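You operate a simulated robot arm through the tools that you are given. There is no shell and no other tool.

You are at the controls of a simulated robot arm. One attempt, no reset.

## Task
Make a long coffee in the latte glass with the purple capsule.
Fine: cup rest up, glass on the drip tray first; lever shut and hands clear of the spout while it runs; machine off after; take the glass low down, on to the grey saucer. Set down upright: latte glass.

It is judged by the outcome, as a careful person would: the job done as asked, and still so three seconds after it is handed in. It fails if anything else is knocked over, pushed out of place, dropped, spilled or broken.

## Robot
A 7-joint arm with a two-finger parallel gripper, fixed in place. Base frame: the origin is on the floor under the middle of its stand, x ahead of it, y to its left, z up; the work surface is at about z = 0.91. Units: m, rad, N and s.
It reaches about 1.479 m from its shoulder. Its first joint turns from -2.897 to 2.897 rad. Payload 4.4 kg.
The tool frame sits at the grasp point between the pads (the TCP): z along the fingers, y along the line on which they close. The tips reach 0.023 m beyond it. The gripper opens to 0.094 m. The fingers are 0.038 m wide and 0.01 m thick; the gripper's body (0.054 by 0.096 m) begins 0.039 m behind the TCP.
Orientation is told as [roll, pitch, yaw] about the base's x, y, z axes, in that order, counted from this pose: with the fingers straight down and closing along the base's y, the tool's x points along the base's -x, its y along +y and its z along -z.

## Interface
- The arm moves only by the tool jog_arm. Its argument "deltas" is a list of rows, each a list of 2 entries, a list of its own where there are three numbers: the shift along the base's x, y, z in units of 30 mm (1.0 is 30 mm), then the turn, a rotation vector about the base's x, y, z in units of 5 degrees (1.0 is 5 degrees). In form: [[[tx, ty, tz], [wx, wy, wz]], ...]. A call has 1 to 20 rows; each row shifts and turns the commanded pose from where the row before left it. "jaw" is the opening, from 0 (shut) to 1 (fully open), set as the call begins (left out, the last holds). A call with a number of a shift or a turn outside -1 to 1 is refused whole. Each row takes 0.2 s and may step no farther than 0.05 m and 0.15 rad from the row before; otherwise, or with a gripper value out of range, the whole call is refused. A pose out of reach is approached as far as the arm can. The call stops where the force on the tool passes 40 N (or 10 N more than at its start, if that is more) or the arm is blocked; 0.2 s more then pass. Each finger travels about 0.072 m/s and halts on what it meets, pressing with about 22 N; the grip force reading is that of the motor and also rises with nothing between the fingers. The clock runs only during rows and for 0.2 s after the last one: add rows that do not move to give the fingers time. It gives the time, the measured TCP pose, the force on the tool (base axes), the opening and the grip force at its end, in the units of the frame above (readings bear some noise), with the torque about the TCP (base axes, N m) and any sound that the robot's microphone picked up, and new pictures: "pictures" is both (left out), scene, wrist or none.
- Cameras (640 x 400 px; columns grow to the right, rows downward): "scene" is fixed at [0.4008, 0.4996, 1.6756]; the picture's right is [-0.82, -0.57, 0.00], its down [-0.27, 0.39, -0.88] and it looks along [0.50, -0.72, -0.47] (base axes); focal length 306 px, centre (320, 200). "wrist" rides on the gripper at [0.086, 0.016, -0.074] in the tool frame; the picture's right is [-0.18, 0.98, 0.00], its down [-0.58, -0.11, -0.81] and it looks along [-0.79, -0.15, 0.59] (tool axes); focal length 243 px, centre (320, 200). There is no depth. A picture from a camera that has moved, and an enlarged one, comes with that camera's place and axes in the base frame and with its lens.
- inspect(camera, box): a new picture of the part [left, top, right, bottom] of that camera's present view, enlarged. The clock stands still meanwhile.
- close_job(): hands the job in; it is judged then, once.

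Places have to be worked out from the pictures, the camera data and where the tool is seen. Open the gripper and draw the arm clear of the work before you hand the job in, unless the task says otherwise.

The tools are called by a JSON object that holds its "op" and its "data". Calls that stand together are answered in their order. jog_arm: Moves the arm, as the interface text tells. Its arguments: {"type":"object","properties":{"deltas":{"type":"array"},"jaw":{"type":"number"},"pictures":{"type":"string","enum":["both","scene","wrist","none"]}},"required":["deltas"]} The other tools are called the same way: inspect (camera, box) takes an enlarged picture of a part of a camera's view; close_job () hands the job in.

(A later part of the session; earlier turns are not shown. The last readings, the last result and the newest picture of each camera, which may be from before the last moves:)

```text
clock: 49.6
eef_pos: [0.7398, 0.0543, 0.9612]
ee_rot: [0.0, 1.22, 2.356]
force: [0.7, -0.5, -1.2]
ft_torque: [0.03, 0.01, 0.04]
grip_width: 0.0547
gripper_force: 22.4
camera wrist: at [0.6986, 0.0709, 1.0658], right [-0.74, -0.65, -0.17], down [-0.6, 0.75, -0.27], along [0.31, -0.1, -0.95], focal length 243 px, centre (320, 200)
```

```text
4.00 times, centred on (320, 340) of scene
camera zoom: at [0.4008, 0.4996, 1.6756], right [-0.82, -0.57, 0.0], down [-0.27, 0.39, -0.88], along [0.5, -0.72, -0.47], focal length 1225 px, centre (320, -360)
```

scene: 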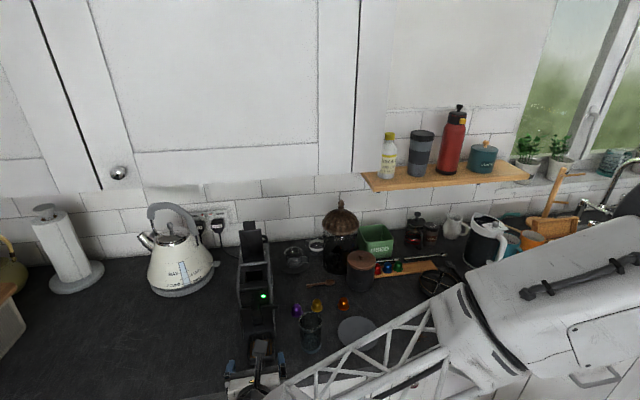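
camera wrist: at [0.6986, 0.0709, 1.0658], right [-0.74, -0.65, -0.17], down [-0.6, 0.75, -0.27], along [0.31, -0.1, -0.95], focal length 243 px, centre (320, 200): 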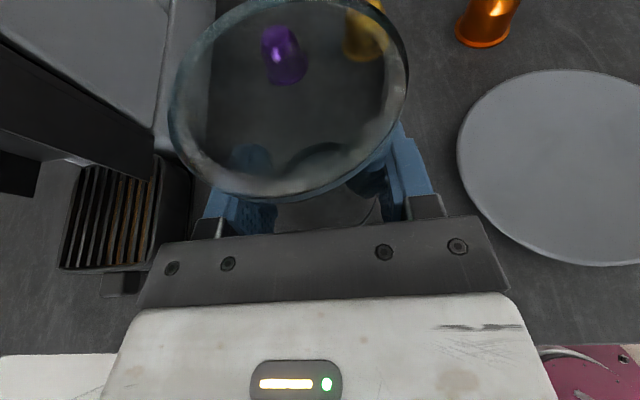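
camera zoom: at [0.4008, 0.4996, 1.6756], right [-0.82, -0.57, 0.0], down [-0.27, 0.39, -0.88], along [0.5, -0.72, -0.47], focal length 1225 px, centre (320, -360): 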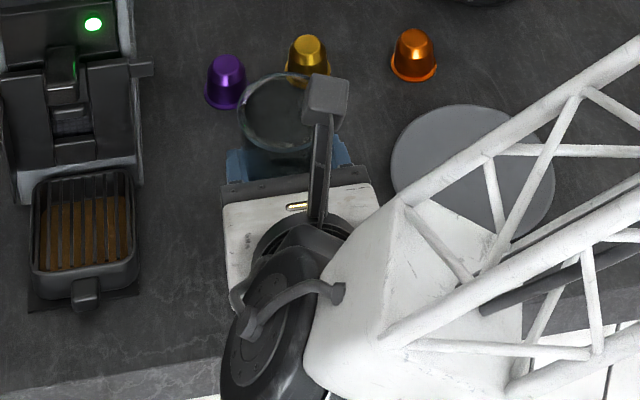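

The glass came up with the hand unchanged (same picture relative to the fingers), so the hold is good. I lift further with a 45 mm retreat, then carry it to the centre line, with the foot well above the tray.

{"op": "jog_arm", "data": {"deltas": [[[-0.35, 0.35, 0.4], [0, 0, 0]], [[-0.35, 0.35, 0.4], [0, 0, 0]], [[-0.36, 0.36, 0.4], [0, 0, 0]], [[0.3, 0.3, 0], [0, 0, 0]], [[0.55, 0.55, 0], [0, 0, 0]], [[0.6, 0.6, 0], [0, 0, 0]], [[0.6, 0.6, 0], [0, 0, 0]], [[0.6, 0.6, 0], [0, 0, 0]], [[0.6, 0.6, 0], [0, 0, 0]], [[0, 0, 0], [0, 0, 0]]], "pictures": "both"}}

{"op": "inspect", "data": {"camera": "scene", "box": [210, 280, 330, 380]}}

{"op": "inspect", "data": {"camera": "wrist", "box": [160, 0, 480, 240]}}

```text
clock: 51.8
eef_pos: [0.8052, 0.1863, 0.9944]
ee_rot: [0.0, 1.222, 2.357]
force: [-0.4, -0.6, -1.9]
ft_torque: [-0.01, 0.02, -0.01]
grip_width: 0.0543
gripper_force: 22.8
camera wrist: at [0.7642, 0.2017, 1.0996], right [-0.74, -0.65, -0.17], down [-0.6, 0.75, -0.27], along [0.31, -0.1, -0.95], focal length 243 px, centre (320, 200)
```

scene: 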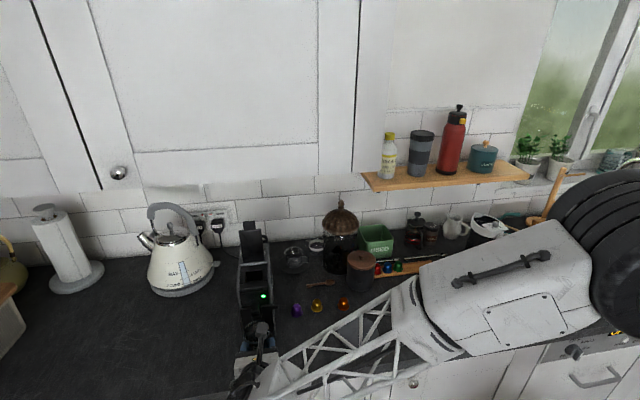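
wrist: 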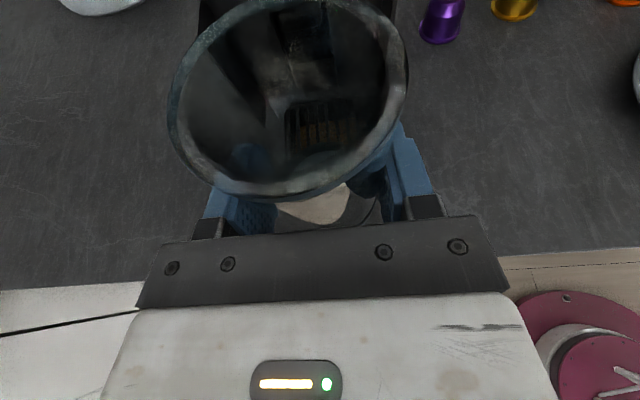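

```text
4.00 times, centred on (270, 330) of scene
camera zoom: at [0.4008, 0.4996, 1.6756], right [-0.82, -0.57, 0.0], down [-0.27, 0.39, -0.88], along [0.5, -0.72, -0.47], focal length 1225 px, centre (520, -320)
```

zoom: 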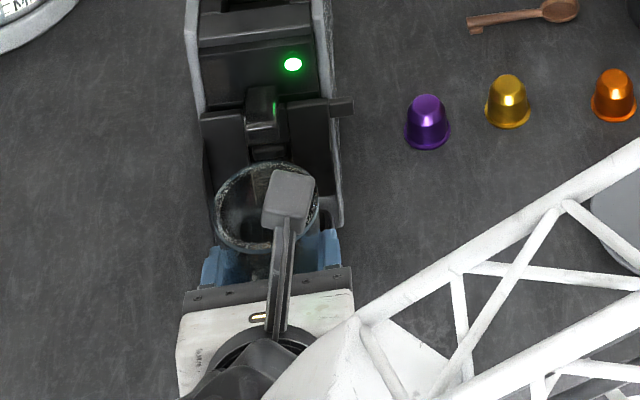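

```text
1.67 times, centred on (320, 120) of wrist
camera zoom: at [0.7642, 0.2017, 1.0996], right [-0.74, -0.65, -0.17], down [-0.6, 0.75, -0.27], along [0.31, -0.1, -0.95], focal length 404 px, centre (320, 333)
```

zoom: 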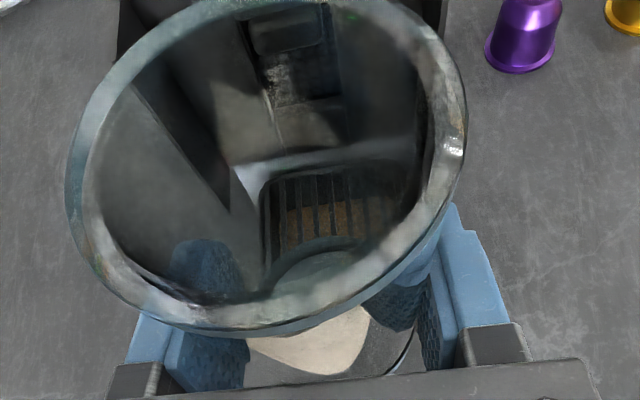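

The glass is held steady in front of the spout and the tray is in place behind it. I lower 9 mm (rim at ≈1.04, below the spout) and move 31 mm forward over the tray.

{"op": "jog_arm", "data": {"deltas": [[[0, 0, -0.3], [0, 0, 0]], [[0.25, -0.25, 0], [0, 0, 0]], [[0.25, -0.25, 0], [0, 0, 0]], [[0.25, -0.25, 0], [0, 0, 0]], [[0, 0, 0], [0, 0, 0]]], "pictures": "both"}}

{"op": "inspect", "data": {"camera": "scene", "box": [210, 280, 330, 380]}}

{"op": "inspect", "data": {"camera": "wrist", "box": [160, 0, 480, 240]}}

```text
clock: 53.0
eef_pos: [0.8264, 0.1627, 0.9862]
ee_rot: [0.001, 1.221, 2.355]
force: [0.0, 0.6, -1.5]
ft_torque: [0.02, 0.02, 0.0]
grip_width: 0.0543
gripper_force: 22.1
camera wrist: at [0.7867, 0.1788, 1.091], right [-0.74, -0.65, -0.17], down [-0.6, 0.75, -0.27], along [0.31, -0.1, -0.95], focal length 243 px, centre (320, 200)
```

scene: 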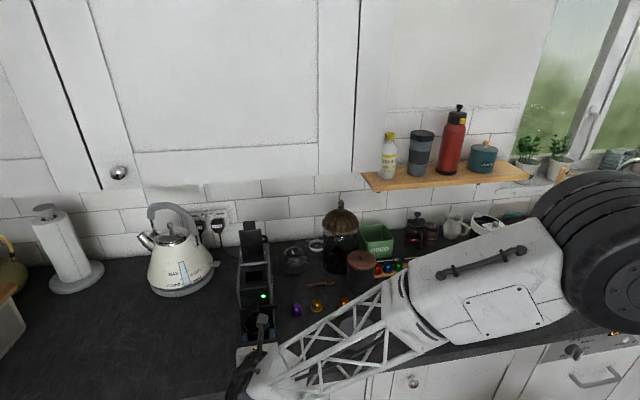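
wrist: 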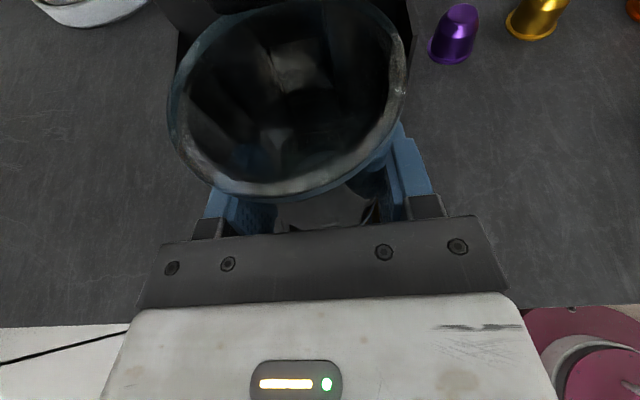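

```text
4.00 times, centred on (270, 330) of scene
camera zoom: at [0.4008, 0.4996, 1.6756], right [-0.82, -0.57, 0.0], down [-0.27, 0.39, -0.88], along [0.5, -0.72, -0.47], focal length 1225 px, centre (520, -320)
```

zoom: 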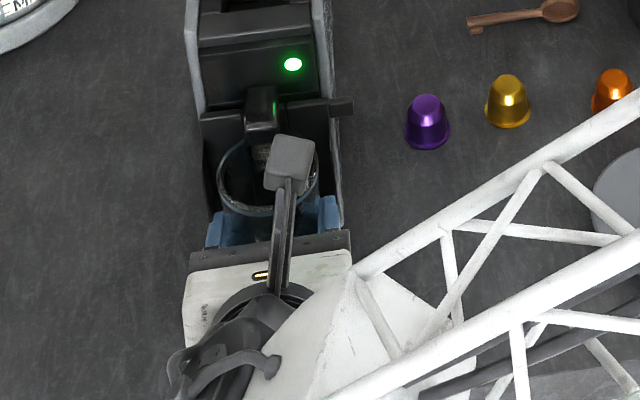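

```text
1.67 times, centred on (320, 120) of wrist
camera zoom: at [0.7867, 0.1788, 1.091], right [-0.74, -0.65, -0.17], down [-0.6, 0.75, -0.27], along [0.31, -0.1, -0.95], focal length 404 px, centre (320, 333)
```

zoom: 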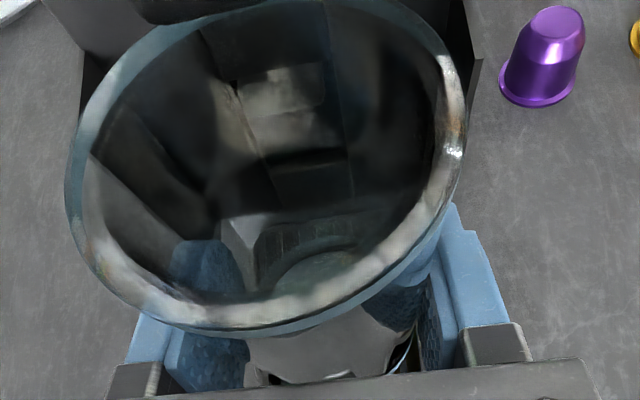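

The glass is above the tray with its rim under the spout tip. I lower it gently and watch for touch-down.

{"op": "jog_arm", "data": {"deltas": [[[0, 0, -0.2], [0, 0, 0]], [[0, 0, -0.15], [0, 0, 0]], [[0, 0, -0.08], [0, 0, 0]], [[0, 0, 0], [0, 0, 0]]], "pictures": "none"}}

```text
clock: 53.9
eef_pos: [0.829, 0.1621, 0.9781]
ee_rot: [-0.013, 1.225, 2.345]
force: [0.6, 0.2, 3.3]
ft_torque: [-0.18, -0.03, 0.03]
grip_width: 0.0544
gripper_force: 21.7
stopped in row 4: the force on the tool passed its limit at 42 N (the readings are from after the stop); the commanded pose is now the measured one
```

The glass touched down at TCP z≈0.978 (so the grille top is at about 0.94); the stop relieved the load. I check how everything stands.

{"op": "inspect", "data": {"camera": "scene", "box": [210, 280, 330, 380]}}

{"op": "inspect", "data": {"camera": "wrist", "box": [160, 0, 480, 240]}}

```text
4.00 times, centred on (270, 330) of scene
camera zoom: at [0.4008, 0.4996, 1.6756], right [-0.82, -0.57, 0.0], down [-0.27, 0.39, -0.88], along [0.5, -0.72, -0.47], focal length 1225 px, centre (520, -320)
```

zoom: 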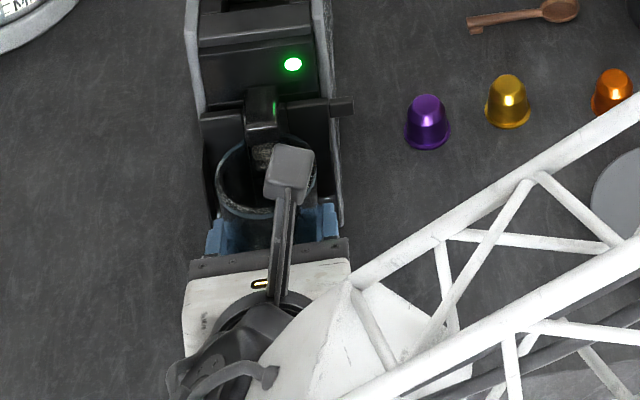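

```text
1.67 times, centred on (320, 120) of wrist
camera zoom: at [0.788, 0.179, 1.0827], right [-0.74, -0.65, -0.18], down [-0.6, 0.75, -0.27], along [0.31, -0.1, -0.95], focal length 404 px, centre (320, 333)
```

zoom: 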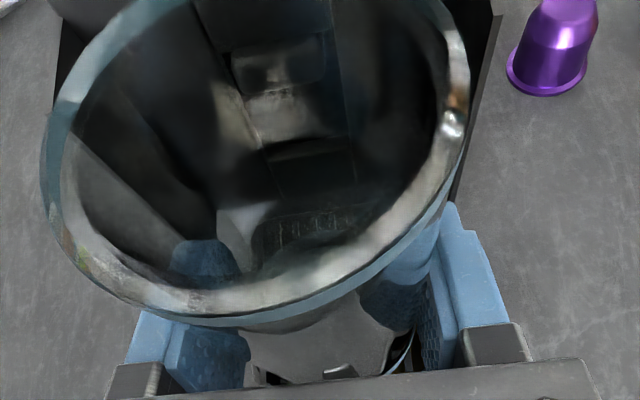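

The glass looks upright on the tray. I open the jaw only part-way (66 mm), so that the fingers stay inside the raised rest's side flanges.

{"op": "jog_arm", "data": {"deltas": [[[0, 0, 0.03], [0, 0, 0]], [[0, 0, 0], [0, 0, 0]], [[0, 0, 0], [0, 0, 0]]], "jaw": 0.7, "pictures": "wrist"}}

{"op": "inspect", "data": {"camera": "wrist", "box": [160, 0, 480, 240]}}

```text
clock: 54.7
eef_pos: [0.8286, 0.1625, 0.9776]
ee_rot: [-0.011, 1.226, 2.346]
force: [0.3, 0.1, 0.0]
ft_torque: [-0.03, 0.02, -0.03]
grip_width: 0.0657
gripper_force: 0.1
camera wrist: at [0.788, 0.1791, 1.0829], right [-0.74, -0.65, -0.18], down [-0.6, 0.75, -0.27], along [0.31, -0.1, -0.95], focal length 243 px, centre (320, 200)
```

wrist: 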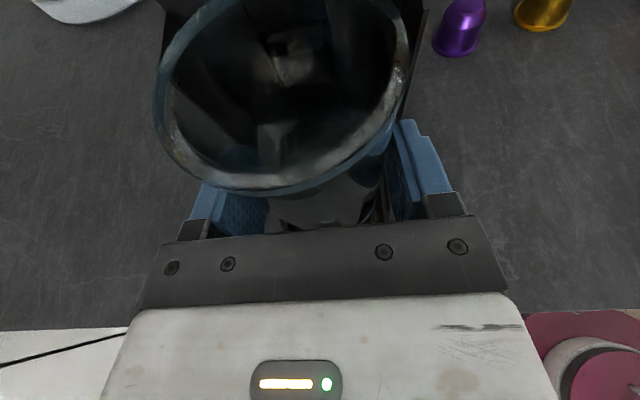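

```text
1.67 times, centred on (320, 120) of wrist
camera zoom: at [0.788, 0.1791, 1.0829], right [-0.74, -0.65, -0.18], down [-0.6, 0.75, -0.27], along [0.31, -0.1, -0.95], focal length 404 px, centre (320, 333)
```

zoom: 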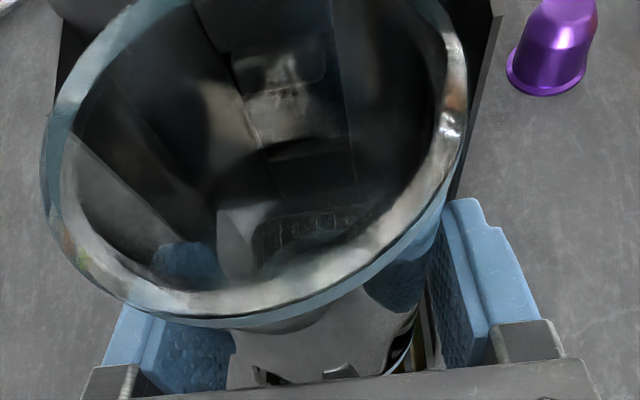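

The glass is released and stands still. I withdraw straight back along -u, slowly at first.

{"op": "jog_arm", "data": {"deltas": [[[-0.2, 0.2, 0], [0, 0, 0]], [[-0.4, 0.4, 0], [0, 0, 0]], [[-0.6, 0.6, 0], [0, 0, 0]], [[-0.7, 0.7, 0], [0, 0, 0]], [[-0.7, 0.7, 0.3], [0, 0, 0]], [[-0.3, 0.3, 0.6], [0, 0, 0.1]], [[0, 0, 0], [0, 0, 0]]], "pictures": "both"}}

{"op": "inspect", "data": {"camera": "scene", "box": [210, 280, 330, 380]}}

{"op": "inspect", "data": {"camera": "wrist", "box": [180, 0, 440, 160]}}

```text
clock: 56.3
eef_pos: [0.741, 0.2477, 1.0061]
ee_rot: [-0.01, 1.224, 2.355]
force: [0.0, 1.3, 0.7]
ft_torque: [-0.01, 0.01, 0.01]
grip_width: 0.066
gripper_force: 0.1
camera wrist: at [0.7007, 0.2638, 1.1103], right [-0.73, -0.66, -0.18], down [-0.6, 0.75, -0.27], along [0.31, -0.09, -0.95], focal length 243 px, centre (320, 200)
```

scene: 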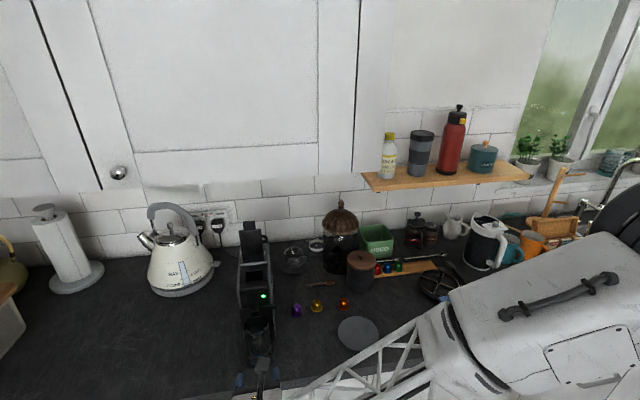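
wrist: 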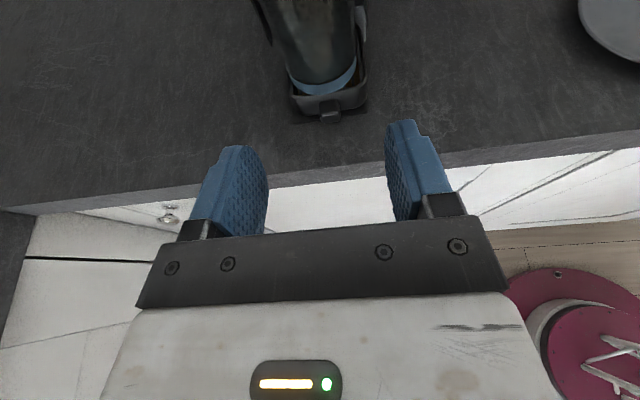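

```text
4.00 times, centred on (270, 330) of scene
camera zoom: at [0.4008, 0.4996, 1.6756], right [-0.82, -0.57, 0.0], down [-0.27, 0.39, -0.88], along [0.5, -0.72, -0.47], focal length 1225 px, centre (520, -320)
```

zoom: 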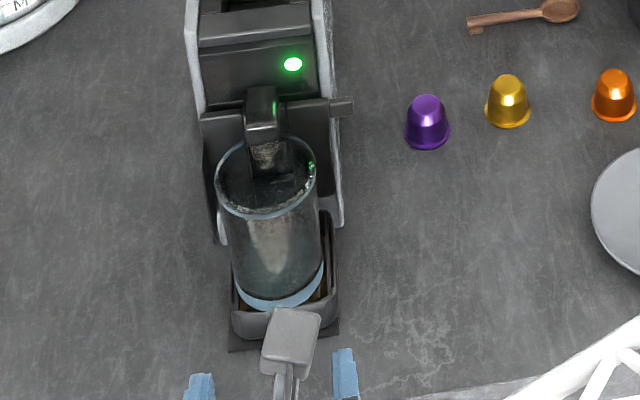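

```text
2.46 times, centred on (310, 80) of wrist
camera zoom: at [0.7007, 0.2638, 1.1103], right [-0.73, -0.66, -0.18], down [-0.6, 0.75, -0.27], along [0.31, -0.09, -0.95], focal length 597 px, centre (345, 495)
```

zoom: 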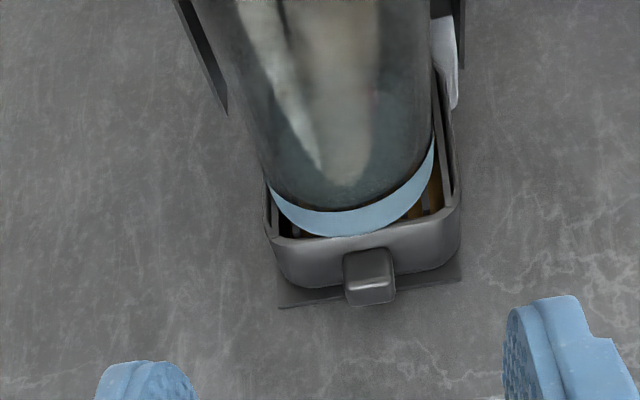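

The glass stands upright on the tray under the spout (u≈0.481, w≈0.702). Next the purple capsule: I tilt the hand to 45°, move right to w≈0.585, then forward over it, jaw part-open.

{"op": "jog_arm", "data": {"deltas": [[[-0.67, -0.67, 0.5], [0.89, 0.89, 0]], [[-0.67, -0.67, 0.5], [0.89, 0.89, 0]], [[-0.67, -0.67, 0.5], [0.89, 0.89, 0]], [[-0.67, -0.67, 0.5], [0.89, 0.89, 0]], [[0.66, -0.66, -0.1], [0, 0, 0]], [[0.66, -0.66, -0.1], [0, 0, 0]], [[0.66, -0.66, -0.1], [0, 0, 0]], [[0.66, -0.66, -0.1], [0, 0, 0]], [[0.66, -0.66, -0.1], [0, 0, 0]], [[0.66, -0.66, -0.1], [0, 0, 0]], [[0, 0, 0], [0, 0, 0]]], "jaw": 0.55, "pictures": "both"}}

{"op": "inspect", "data": {"camera": "wrist", "box": [200, 0, 440, 180]}}

```text
clock: 58.7
eef_pos: [0.7818, 0.0488, 1.0468]
ee_rot: [-0.008, 0.786, 2.355]
force: [0.5, -0.1, 0.2]
ft_torque: [0.02, 0.02, 0.03]
grip_width: 0.0516
gripper_force: 0.0
camera wrist: at [0.7743, 0.0307, 1.1579], right [-0.78, -0.61, -0.14], down [-0.62, 0.77, 0.16], along [0.01, 0.21, -0.98], focal length 243 px, centre (320, 200)
```

scene: 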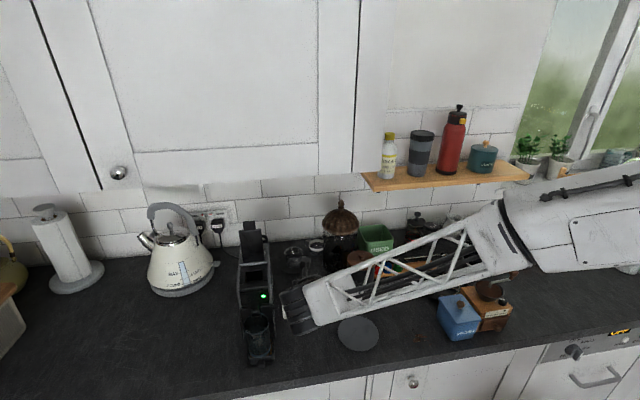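
wrist: 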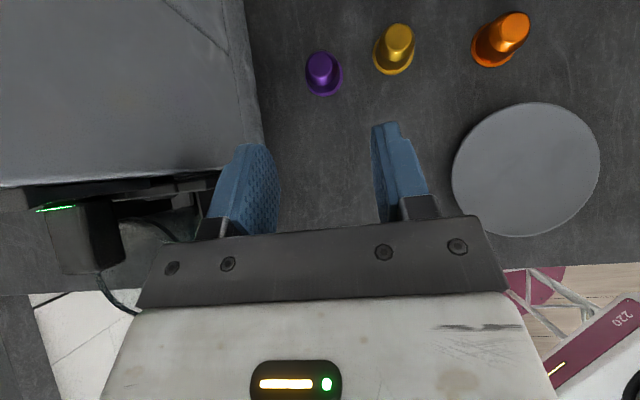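

```text
2.22 times, centred on (320, 90) of wrist
camera zoom: at [0.7743, 0.0307, 1.1579], right [-0.78, -0.61, -0.14], down [-0.62, 0.77, 0.16], along [0.01, 0.21, -0.98], focal length 539 px, centre (320, 444)
```

zoom: 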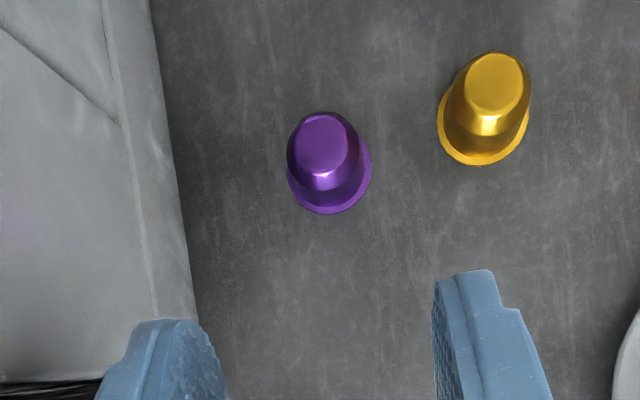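

The purple capsule is at u≈0.607, w≈0.586, about 30 mm tall. To keep the wrist away from the cup-rest tab I turn the heading 20° and come down toward the capsule, stopping 50 mm short.

{"op": "jog_arm", "data": {"deltas": [[[0.194, -0.38, -0.55], [0, 0, 1]], [[0.194, -0.38, -0.58], [0, 0, 1]], [[0.194, -0.38, -0.58], [0, 0, 1]], [[0.194, -0.38, -0.58], [0, 0, 1]], [[0, 0, 0], [0, 0, 0]]], "pictures": "both"}}

{"op": "inspect", "data": {"camera": "wrist", "box": [200, 40, 440, 240]}}

```text
clock: 59.9
eef_pos: [0.8028, 0.0032, 0.9783]
ee_rot: [-0.008, 0.786, 2.704]
force: [-0.1, -0.7, -0.8]
ft_torque: [-0.02, 0.0, 0.01]
grip_width: 0.0517
gripper_force: 0.0
camera wrist: at [0.8032, -0.0156, 1.0898], right [-0.53, -0.84, -0.14], down [-0.85, 0.51, 0.16], along [-0.06, 0.2, -0.98], focal length 243 px, centre (320, 200)
```

scene: 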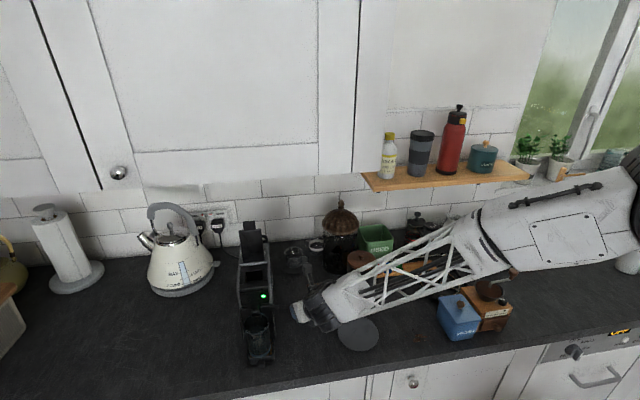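
wrist: 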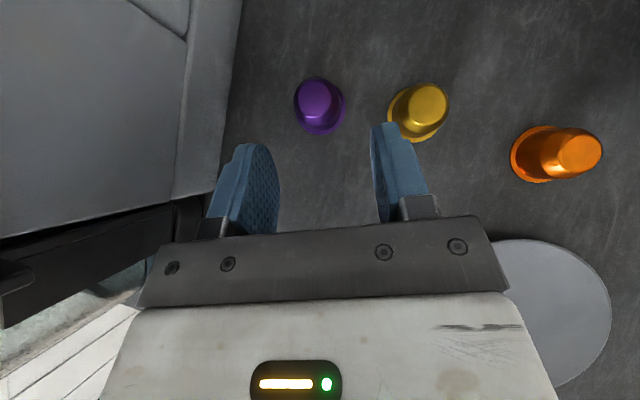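

```text
2.00 times, centred on (320, 140) of wrist
camera zoom: at [0.8032, -0.0156, 1.0898], right [-0.53, -0.84, -0.14], down [-0.85, 0.51, 0.16], along [-0.06, 0.2, -0.98], focal length 485 px, centre (320, 320)
```

zoom: 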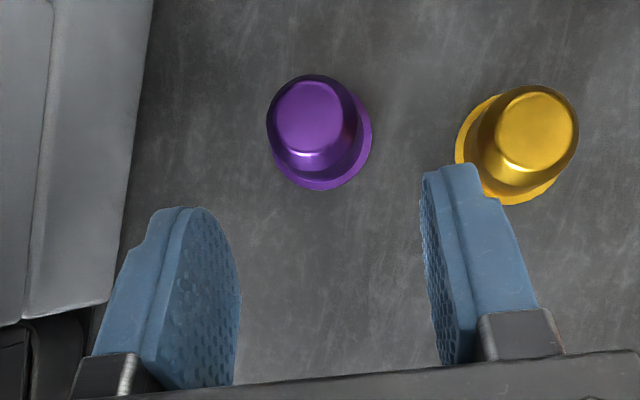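

The capsule is 47 mm ahead and 2 mm to the left of the tool axis; the yellow one keeps about 9 mm clearance from the right finger. I move in along the tool axis and down to z≈0.942.

{"op": "jog_arm", "data": {"deltas": [[[0.41, -0.167, -0.4], [0, 0, 0]], [[0.41, -0.167, -0.4], [0, 0, 0]], [[0.41, -0.167, -0.4], [0, 0, 0]], [[0, 0, 0], [0, 0, 0]]], "pictures": "wrist"}}

{"op": "inspect", "data": {"camera": "wrist", "box": [200, 60, 440, 250]}}

```text
clock: 60.9
eef_pos: [0.8403, -0.0105, 0.9409]
ee_rot: [-0.009, 0.785, 2.705]
force: [0.1, -0.1, -0.1]
ft_torque: [-0.03, -0.01, -0.01]
grip_width: 0.0516
gripper_force: 0.1
camera wrist: at [0.8392, -0.0297, 1.0533], right [-0.53, -0.84, -0.14], down [-0.85, 0.51, 0.16], along [-0.06, 0.2, -0.98], focal length 243 px, centre (320, 200)
```

wrist: 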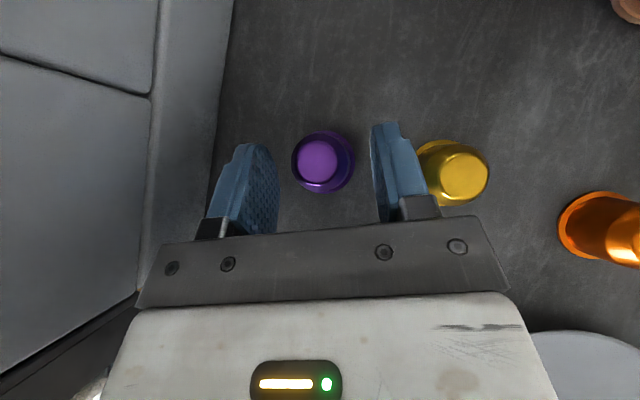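

```text
2.11 times, centred on (320, 155) of wrist
camera zoom: at [0.8392, -0.0297, 1.0533], right [-0.53, -0.84, -0.14], down [-0.85, 0.51, 0.16], along [-0.06, 0.2, -0.98], focal length 511 px, centre (320, 295)
```

zoom: 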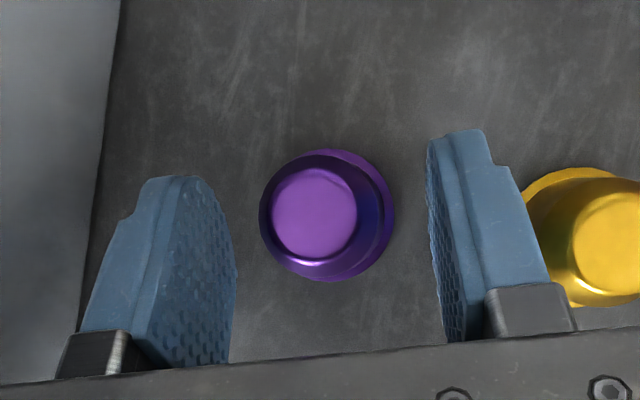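

The capsule is centred between the pads, 10 mm ahead of the TCP. I go 4 mm further and close on it.

{"op": "jog_arm", "data": {"deltas": [[[0.12, -0.056, 0], [0, 0, 0]], [[0, 0, 0], [0, 0, 0]]], "pictures": "none"}}

{"op": "jog_arm", "data": {"deltas": [[[0, 0, 0], [0, 0, 0]], [[0, 0, 0], [0, 0, 0]], [[0, 0, 0], [0, 0, 0]], [[0, 0, 0], [0, 0, 0]]], "jaw": 0, "pictures": "wrist"}}

{"op": "inspect", "data": {"camera": "wrist", "box": [200, 60, 440, 250]}}

```text
clock: 61.5
eef_pos: [0.8446, -0.0108, 0.9418]
ee_rot: [-0.01, 0.786, 2.703]
force: [0.2, -0.1, -0.4]
ft_torque: [-0.04, 0.01, 0.02]
grip_width: 0.0518
gripper_force: 0.0
```

```text
clock: 62.5
eef_pos: [0.8447, -0.0122, 0.9419]
ee_rot: [-0.009, 0.785, 2.705]
force: [0.3, -0.8, -0.5]
ft_torque: [0.01, 0.03, -0.02]
grip_width: 0.0333
gripper_force: 22.5
camera wrist: at [0.8438, -0.0313, 1.0536], right [-0.53, -0.84, -0.14], down [-0.85, 0.51, 0.16], along [-0.06, 0.2, -0.98], focal length 243 px, centre (320, 200)
```

wrist: 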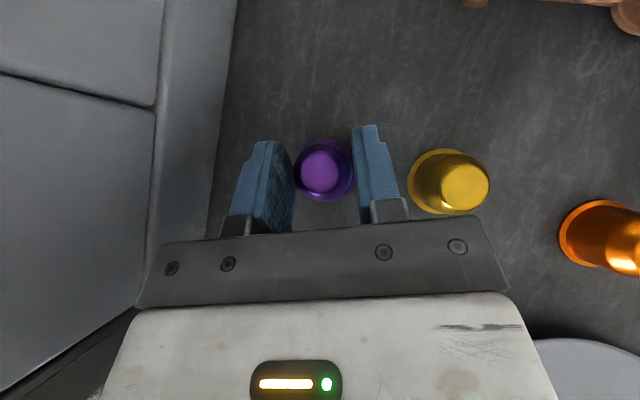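

```text
2.11 times, centred on (320, 155) of wrist
camera zoom: at [0.8438, -0.0313, 1.0536], right [-0.53, -0.84, -0.14], down [-0.85, 0.51, 0.16], along [-0.06, 0.2, -0.98], focal length 511 px, centre (320, 295)
```

zoom: 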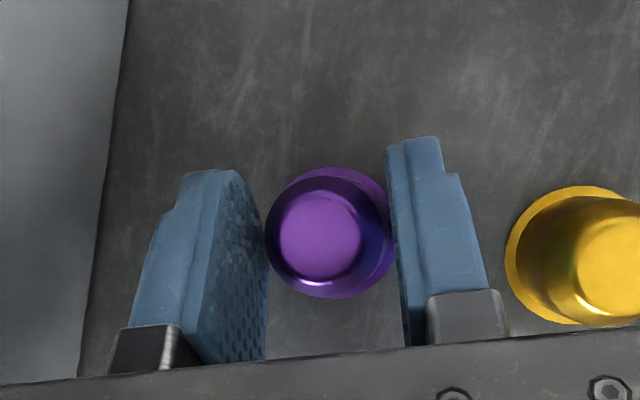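

The capsule is gripped (33 mm). I lift it a little and check that it comes along.

{"op": "jog_arm", "data": {"deltas": [[[0, 0, 0.3], [0, 0, 0]], [[0, 0, 0.6], [0, 0, 0]], [[0, 0, 0.8], [0, 0, 0]], [[0, 0, 0.8], [0, 0, 0]], [[0, 0, 0], [0, 0, 0]]], "pictures": "wrist"}}

{"op": "inspect", "data": {"camera": "wrist", "box": [200, 60, 440, 250]}}

```text
clock: 63.7
eef_pos: [0.8451, -0.0129, 1.0183]
ee_rot: [-0.009, 0.786, 2.707]
force: [0.1, -0.1, 0.4]
ft_torque: [-0.02, 0.02, -0.02]
grip_width: 0.0333
gripper_force: 21.9
camera wrist: at [0.8446, -0.0321, 1.1297], right [-0.53, -0.84, -0.14], down [-0.85, 0.51, 0.16], along [-0.06, 0.2, -0.98], focal length 243 px, centre (320, 200)
```

wrist: 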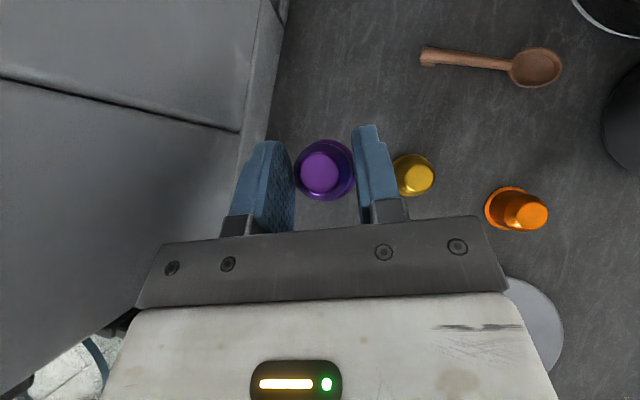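

```text
2.11 times, centred on (320, 155) of wrist
camera zoom: at [0.8446, -0.0321, 1.1297], right [-0.53, -0.84, -0.14], down [-0.85, 0.51, 0.16], along [-0.06, 0.2, -0.98], focal length 511 px, centre (320, 295)
```

zoom: 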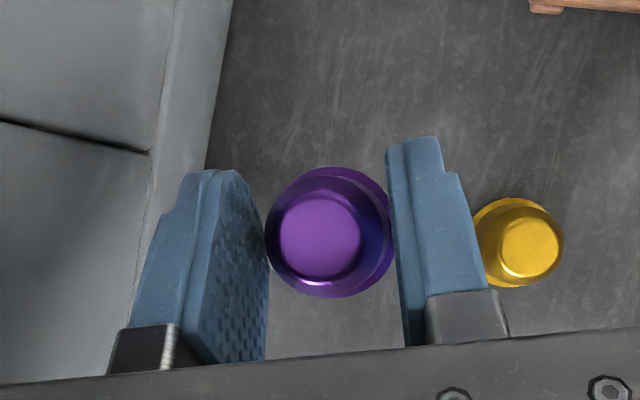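

The capsule is held upright and the yellow one is undisturbed. I rise, draw back, turn the heading back by 20°, and carry it over the machine's centre line in front of the raised lever.

{"op": "jog_arm", "data": {"deltas": [[[0, 0, 1], [0, 0, 0]], [[0, 0, 1], [0, 0, 0]], [[-0.63, 0.63, 0.93], [0, 0, -1]], [[-0.63, 0.63, 0.93], [0, 0, -1]], [[-0.63, 0.63, 0.93], [0, 0, -1]], [[-0.63, 0.63, 0.93], [0, 0, -1]], [[0.64, 0.64, 0], [0, 0, 0]], [[0.64, 0.64, 0], [0, 0, 0]], [[0.64, 0.64, 0], [0, 0, 0]], [[0.64, 0.64, 0], [0, 0, 0]], [[0, 0, 0], [0, 0, 0]]], "pictures": "both"}}

{"op": "inspect", "data": {"camera": "wrist", "box": [180, 0, 460, 230]}}

```text
clock: 66.1
eef_pos: [0.8458, 0.1413, 1.1868]
ee_rot: [-0.009, 0.786, 2.356]
force: [-0.3, 0.5, 0.5]
ft_torque: [-0.01, 0.0, -0.01]
grip_width: 0.0332
gripper_force: 22.5
camera wrist: at [0.8385, 0.1225, 1.2999], right [-0.78, -0.61, -0.14], down [-0.62, 0.77, 0.16], along [0.01, 0.21, -0.98], focal length 243 px, centre (320, 200)
```

scene: 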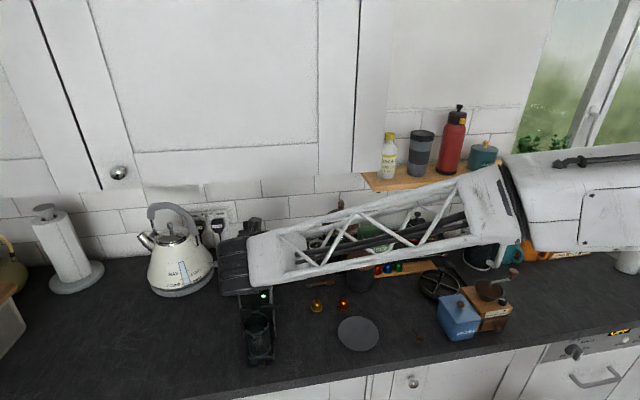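
wrist: 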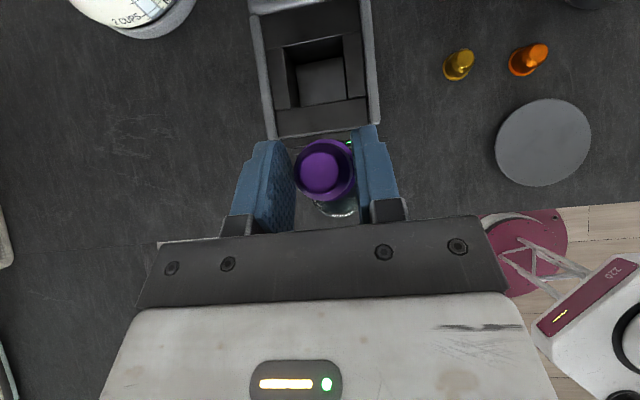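

```text
1.74 times, centred on (320, 115) of wrist
camera zoom: at [0.8385, 0.1225, 1.2999], right [-0.78, -0.61, -0.14], down [-0.62, 0.77, 0.16], along [0.01, 0.21, -0.98], focal length 422 px, centre (320, 348)
```

zoom: 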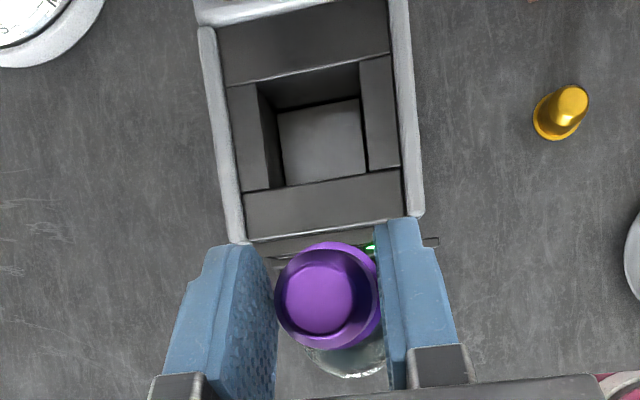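

The slot opening is 42 × 43 mm, centred at u≈0.572, w≈0.6985. I move the capsule over it (TCP u≈0.567) and come down to about 1.15.

{"op": "jog_arm", "data": {"deltas": [[[0.41, -0.4, 0], [0, 0, 0]], [[0.41, -0.4, 0], [0, 0, 0]], [[0.41, -0.4, 0], [0, 0, 0]], [[0.41, -0.393, 0], [0, 0, 0]], [[0, 0, -0.4], [0, 0, 0]], [[0, 0, -0.4], [0, 0, 0]], [[0, 0, -0.3], [0, 0, 0]], [[0, 0, 0], [0, 0, 0]]], "pictures": "both"}}

{"op": "inspect", "data": {"camera": "wrist", "box": [200, 60, 440, 250]}}

{"op": "inspect", "data": {"camera": "scene", "box": [210, 200, 310, 320]}}

```text
clock: 67.9
eef_pos: [0.8955, 0.0913, 1.156]
ee_rot: [-0.01, 0.786, 2.357]
force: [-0.8, -0.9, -0.2]
ft_torque: [0.0, 0.0, -0.01]
grip_width: 0.0329
gripper_force: 22.1
camera wrist: at [0.8883, 0.0731, 1.2676], right [-0.78, -0.61, -0.14], down [-0.62, 0.77, 0.16], along [0.01, 0.21, -0.98], focal length 243 px, centre (320, 200)
```

scene: 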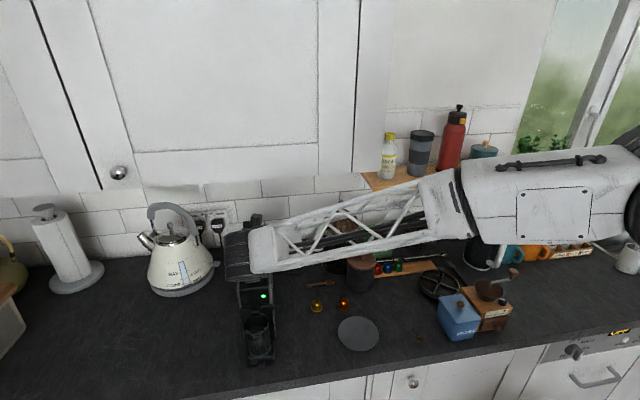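
wrist: 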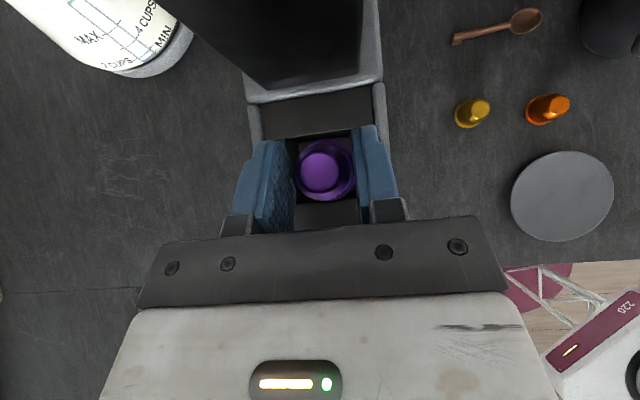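

```text
2.11 times, centred on (320, 155) of wrist
camera zoom: at [0.8883, 0.0731, 1.2676], right [-0.78, -0.61, -0.14], down [-0.62, 0.77, 0.16], along [0.01, 0.21, -0.98], focal length 511 px, centre (320, 295)
```

zoom: 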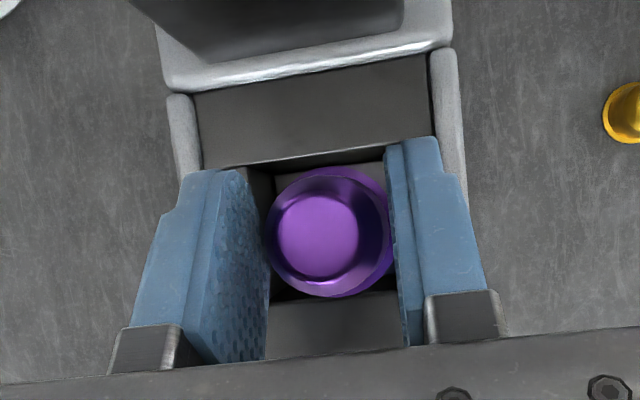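

```text
3.33 times, centred on (260, 260) of scene
camera zoom: at [0.4008, 0.4996, 1.6756], right [-0.82, -0.57, 0.0], down [-0.27, 0.39, -0.88], along [0.5, -0.72, -0.47], focal length 1021 px, centre (520, 0)
```

zoom: 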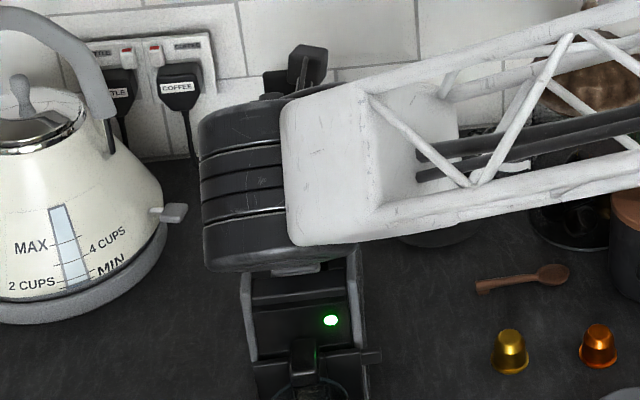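

The capsule is centred over the slot (within about 1–2 mm). I lower another 8 mm so that its base is at the rim, then check the force.

{"op": "jog_arm", "data": {"deltas": [[[0.02, 0.02, -0.15], [0, 0, 0]], [[0, 0, -0.12], [0, 0, 0]], [[0, 0, 0], [0, 0, 0]]], "pictures": "wrist"}}

```text
clock: 68.7
eef_pos: [0.8951, 0.0935, 1.1477]
ee_rot: [-0.008, 0.786, 2.358]
force: [-1.2, 0.3, 0.0]
ft_torque: [0.03, -0.02, -0.02]
grip_width: 0.0329
gripper_force: 21.8
camera wrist: at [0.8885, 0.0741, 1.2597], right [-0.78, -0.61, -0.14], down [-0.62, 0.77, 0.16], along [0.01, 0.21, -0.98], focal length 243 px, centre (320, 200)
```

wrist: 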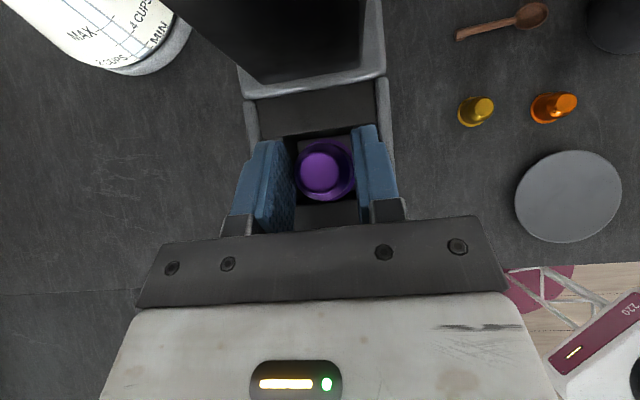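

Still no contact. I lower 3 mm more and release by opening the jaw part-way.

{"op": "jog_arm", "data": {"deltas": [[[0, 0, -0.1], [0, 0, 0]], [[0, 0, 0], [0, 0, 0]]], "pictures": "none"}}

{"op": "jog_arm", "data": {"deltas": [[[0, 0, 0], [0, 0, 0]], [[0, 0, 0], [0, 0, 0]], [[0, 0, 0], [0, 0, 0]]], "jaw": 0.5, "pictures": "wrist"}}

{"op": "inspect", "data": {"camera": "wrist", "box": [200, 60, 440, 250]}}

```text
clock: 69.3
eef_pos: [0.894, 0.094, 1.1456]
ee_rot: [-0.008, 0.784, 2.357]
force: [0.5, -0.4, 1.0]
ft_torque: [0.02, 0.01, -0.01]
grip_width: 0.0328
gripper_force: 22.3
```

```text
clock: 70.1
eef_pos: [0.8942, 0.093, 1.1445]
ee_rot: [-0.009, 0.784, 2.357]
force: [0.0, -0.2, -0.2]
ft_torque: [-0.01, -0.01, 0.0]
grip_width: 0.047
gripper_force: 0.0
camera wrist: at [0.8883, 0.0748, 1.257], right [-0.78, -0.61, -0.14], down [-0.62, 0.77, 0.16], along [0.01, 0.21, -0.98], focal length 243 px, centre (320, 200)
```

wrist: 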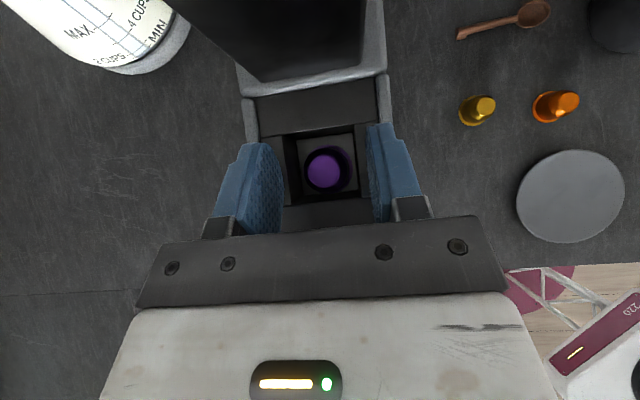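

```text
2.11 times, centred on (320, 155) of wrist
camera zoom: at [0.8883, 0.0748, 1.257], right [-0.78, -0.61, -0.14], down [-0.62, 0.77, 0.16], along [0.01, 0.21, -0.98], focal length 511 px, centre (320, 295)
```

zoom: 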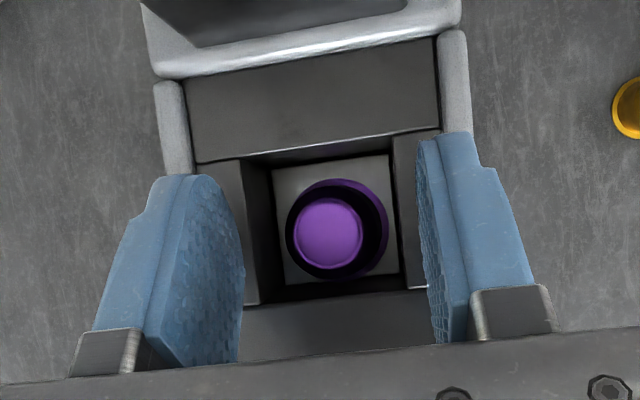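

The capsule has dropped upright into the slot. Next the lever: I rise straight up, then draw back and level the hand to about 15° to see the raised lever's handle.

{"op": "jog_arm", "data": {"deltas": [[[0, 0, 0.7], [0, 0, 0]], [[0, 0, 1], [0, 0, 0]], [[-0.457, 0.457, 0.3], [-0.85, -0.85, 0]], [[-0.457, 0.457, 0.3], [-0.85, -0.85, 0]], [[-0.457, 0.457, 0.4], [-0.85, -0.85, 0]], [[-0.457, 0.457, 0.4], [-0.85, -0.85, 0]], [[-0.457, 0.457, 0.4], [-0.85, -0.85, 0]], [[0, 0, 0], [0, 0, 0]]], "pictures": "both"}}

{"op": "inspect", "data": {"camera": "wrist", "box": [180, 0, 460, 180]}}

{"op": "inspect", "data": {"camera": "scene", "box": [210, 200, 310, 320]}}

```text
clock: 71.9
eef_pos: [0.8255, 0.1614, 1.2493]
ee_rot: [-0.011, 1.31, 2.355]
force: [0.5, -0.3, -0.4]
ft_torque: [-0.01, -0.02, -0.01]
grip_width: 0.0469
gripper_force: 0.2
camera wrist: at [0.7781, 0.1838, 1.3511], right [-0.72, -0.67, -0.18], down [-0.59, 0.73, -0.35], along [0.37, -0.15, -0.92], focal length 243 px, centre (320, 200)
```

scene: 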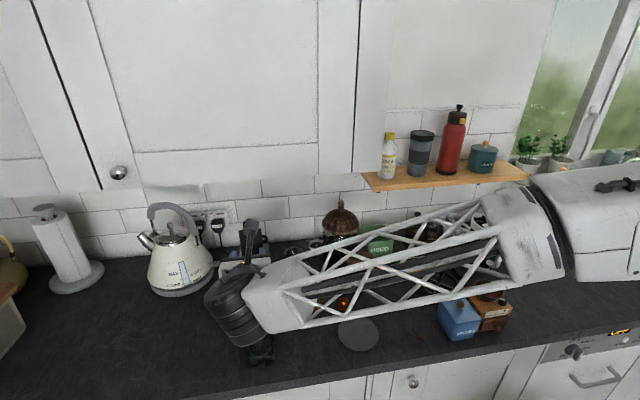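
wrist: 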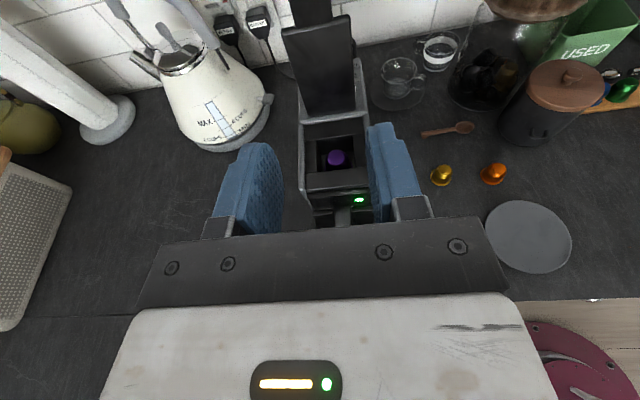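

```text
2.22 times, centred on (320, 90) of wrist
camera zoom: at [0.7781, 0.1838, 1.3511], right [-0.72, -0.67, -0.18], down [-0.59, 0.73, -0.35], along [0.37, -0.15, -0.92], focal length 539 px, centre (320, 444)
```

zoom: 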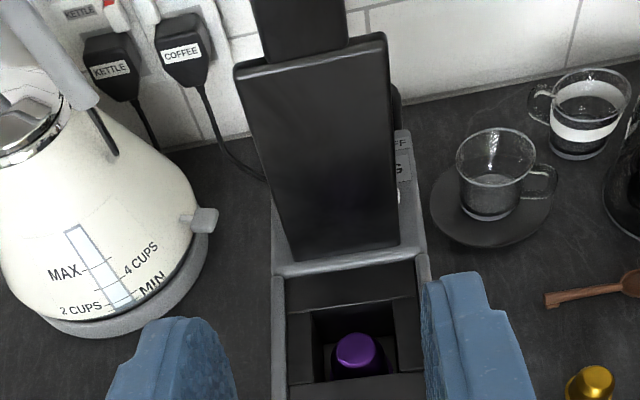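

```text
3.33 times, centred on (260, 260) of scene
camera zoom: at [0.4008, 0.4996, 1.6756], right [-0.82, -0.57, 0.0], down [-0.27, 0.39, -0.88], along [0.5, -0.72, -0.47], focal length 1021 px, centre (520, 0)
```

zoom: 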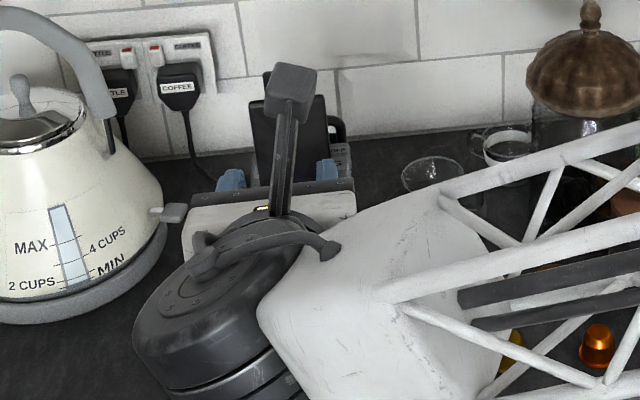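

The lever's front face is at u≈0.620; its narrow handle spans w≈0.683–0.714, z≈1.226–1.255. I advance with the open fingers straddling the handle at z≈1.254.

{"op": "jog_arm", "data": {"deltas": [[[0.573, -0.565, 0.1], [0, 0, 0]], [[0.573, -0.565, 0.1], [0, 0, 0]], [[0.573, -0.565, 0], [0, 0, 0]], [[0.573, -0.565, 0], [0, 0, 0]], [[0.573, -0.565, 0], [0, 0, 0]], [[0.4, -0.39, 0], [0, 0, 0]], [[0, 0, 0], [0, 0, 0]]], "pictures": "both"}}

{"op": "inspect", "data": {"camera": "wrist", "box": [200, 60, 440, 250]}}

{"op": "inspect", "data": {"camera": "scene", "box": [210, 170, 310, 290]}}

```text
clock: 73.5
eef_pos: [0.9249, 0.0649, 1.2551]
ee_rot: [-0.01, 1.31, 2.353]
force: [-0.6, -1.3, -0.6]
ft_torque: [-0.03, -0.01, -0.01]
grip_width: 0.0471
gripper_force: 0.0
camera wrist: at [0.8773, 0.0876, 1.3571], right [-0.72, -0.67, -0.18], down [-0.59, 0.73, -0.35], along [0.37, -0.15, -0.92], focal length 243 px, centre (320, 200)
```

scene: 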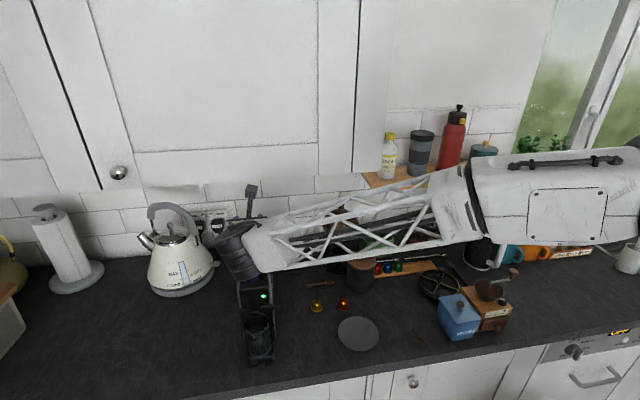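
wrist: 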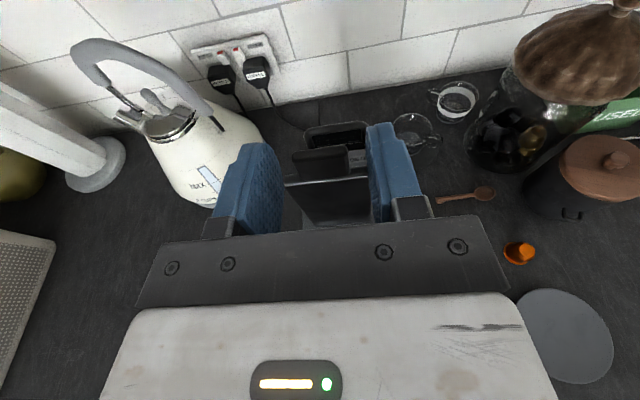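

```text
2.11 times, centred on (320, 155) of wrist
camera zoom: at [0.8773, 0.0876, 1.3571], right [-0.72, -0.67, -0.18], down [-0.59, 0.73, -0.35], along [0.37, -0.15, -0.92], focal length 511 px, centre (320, 295)
```

zoom: 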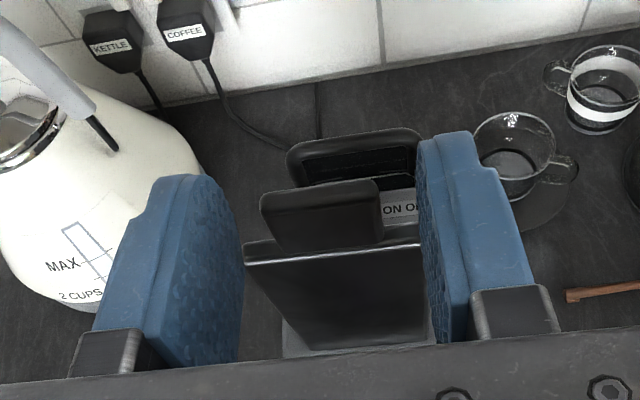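

```text
3.33 times, centred on (260, 230) of scene
camera zoom: at [0.4008, 0.4996, 1.6756], right [-0.82, -0.57, 0.0], down [-0.27, 0.39, -0.88], along [0.5, -0.72, -0.47], focal length 1021 px, centre (520, 100)
```

zoom: 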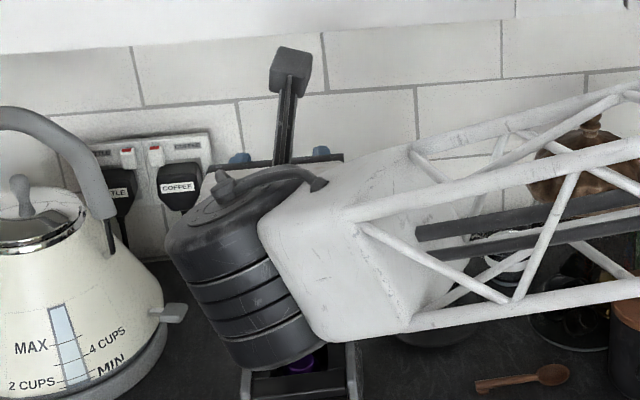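

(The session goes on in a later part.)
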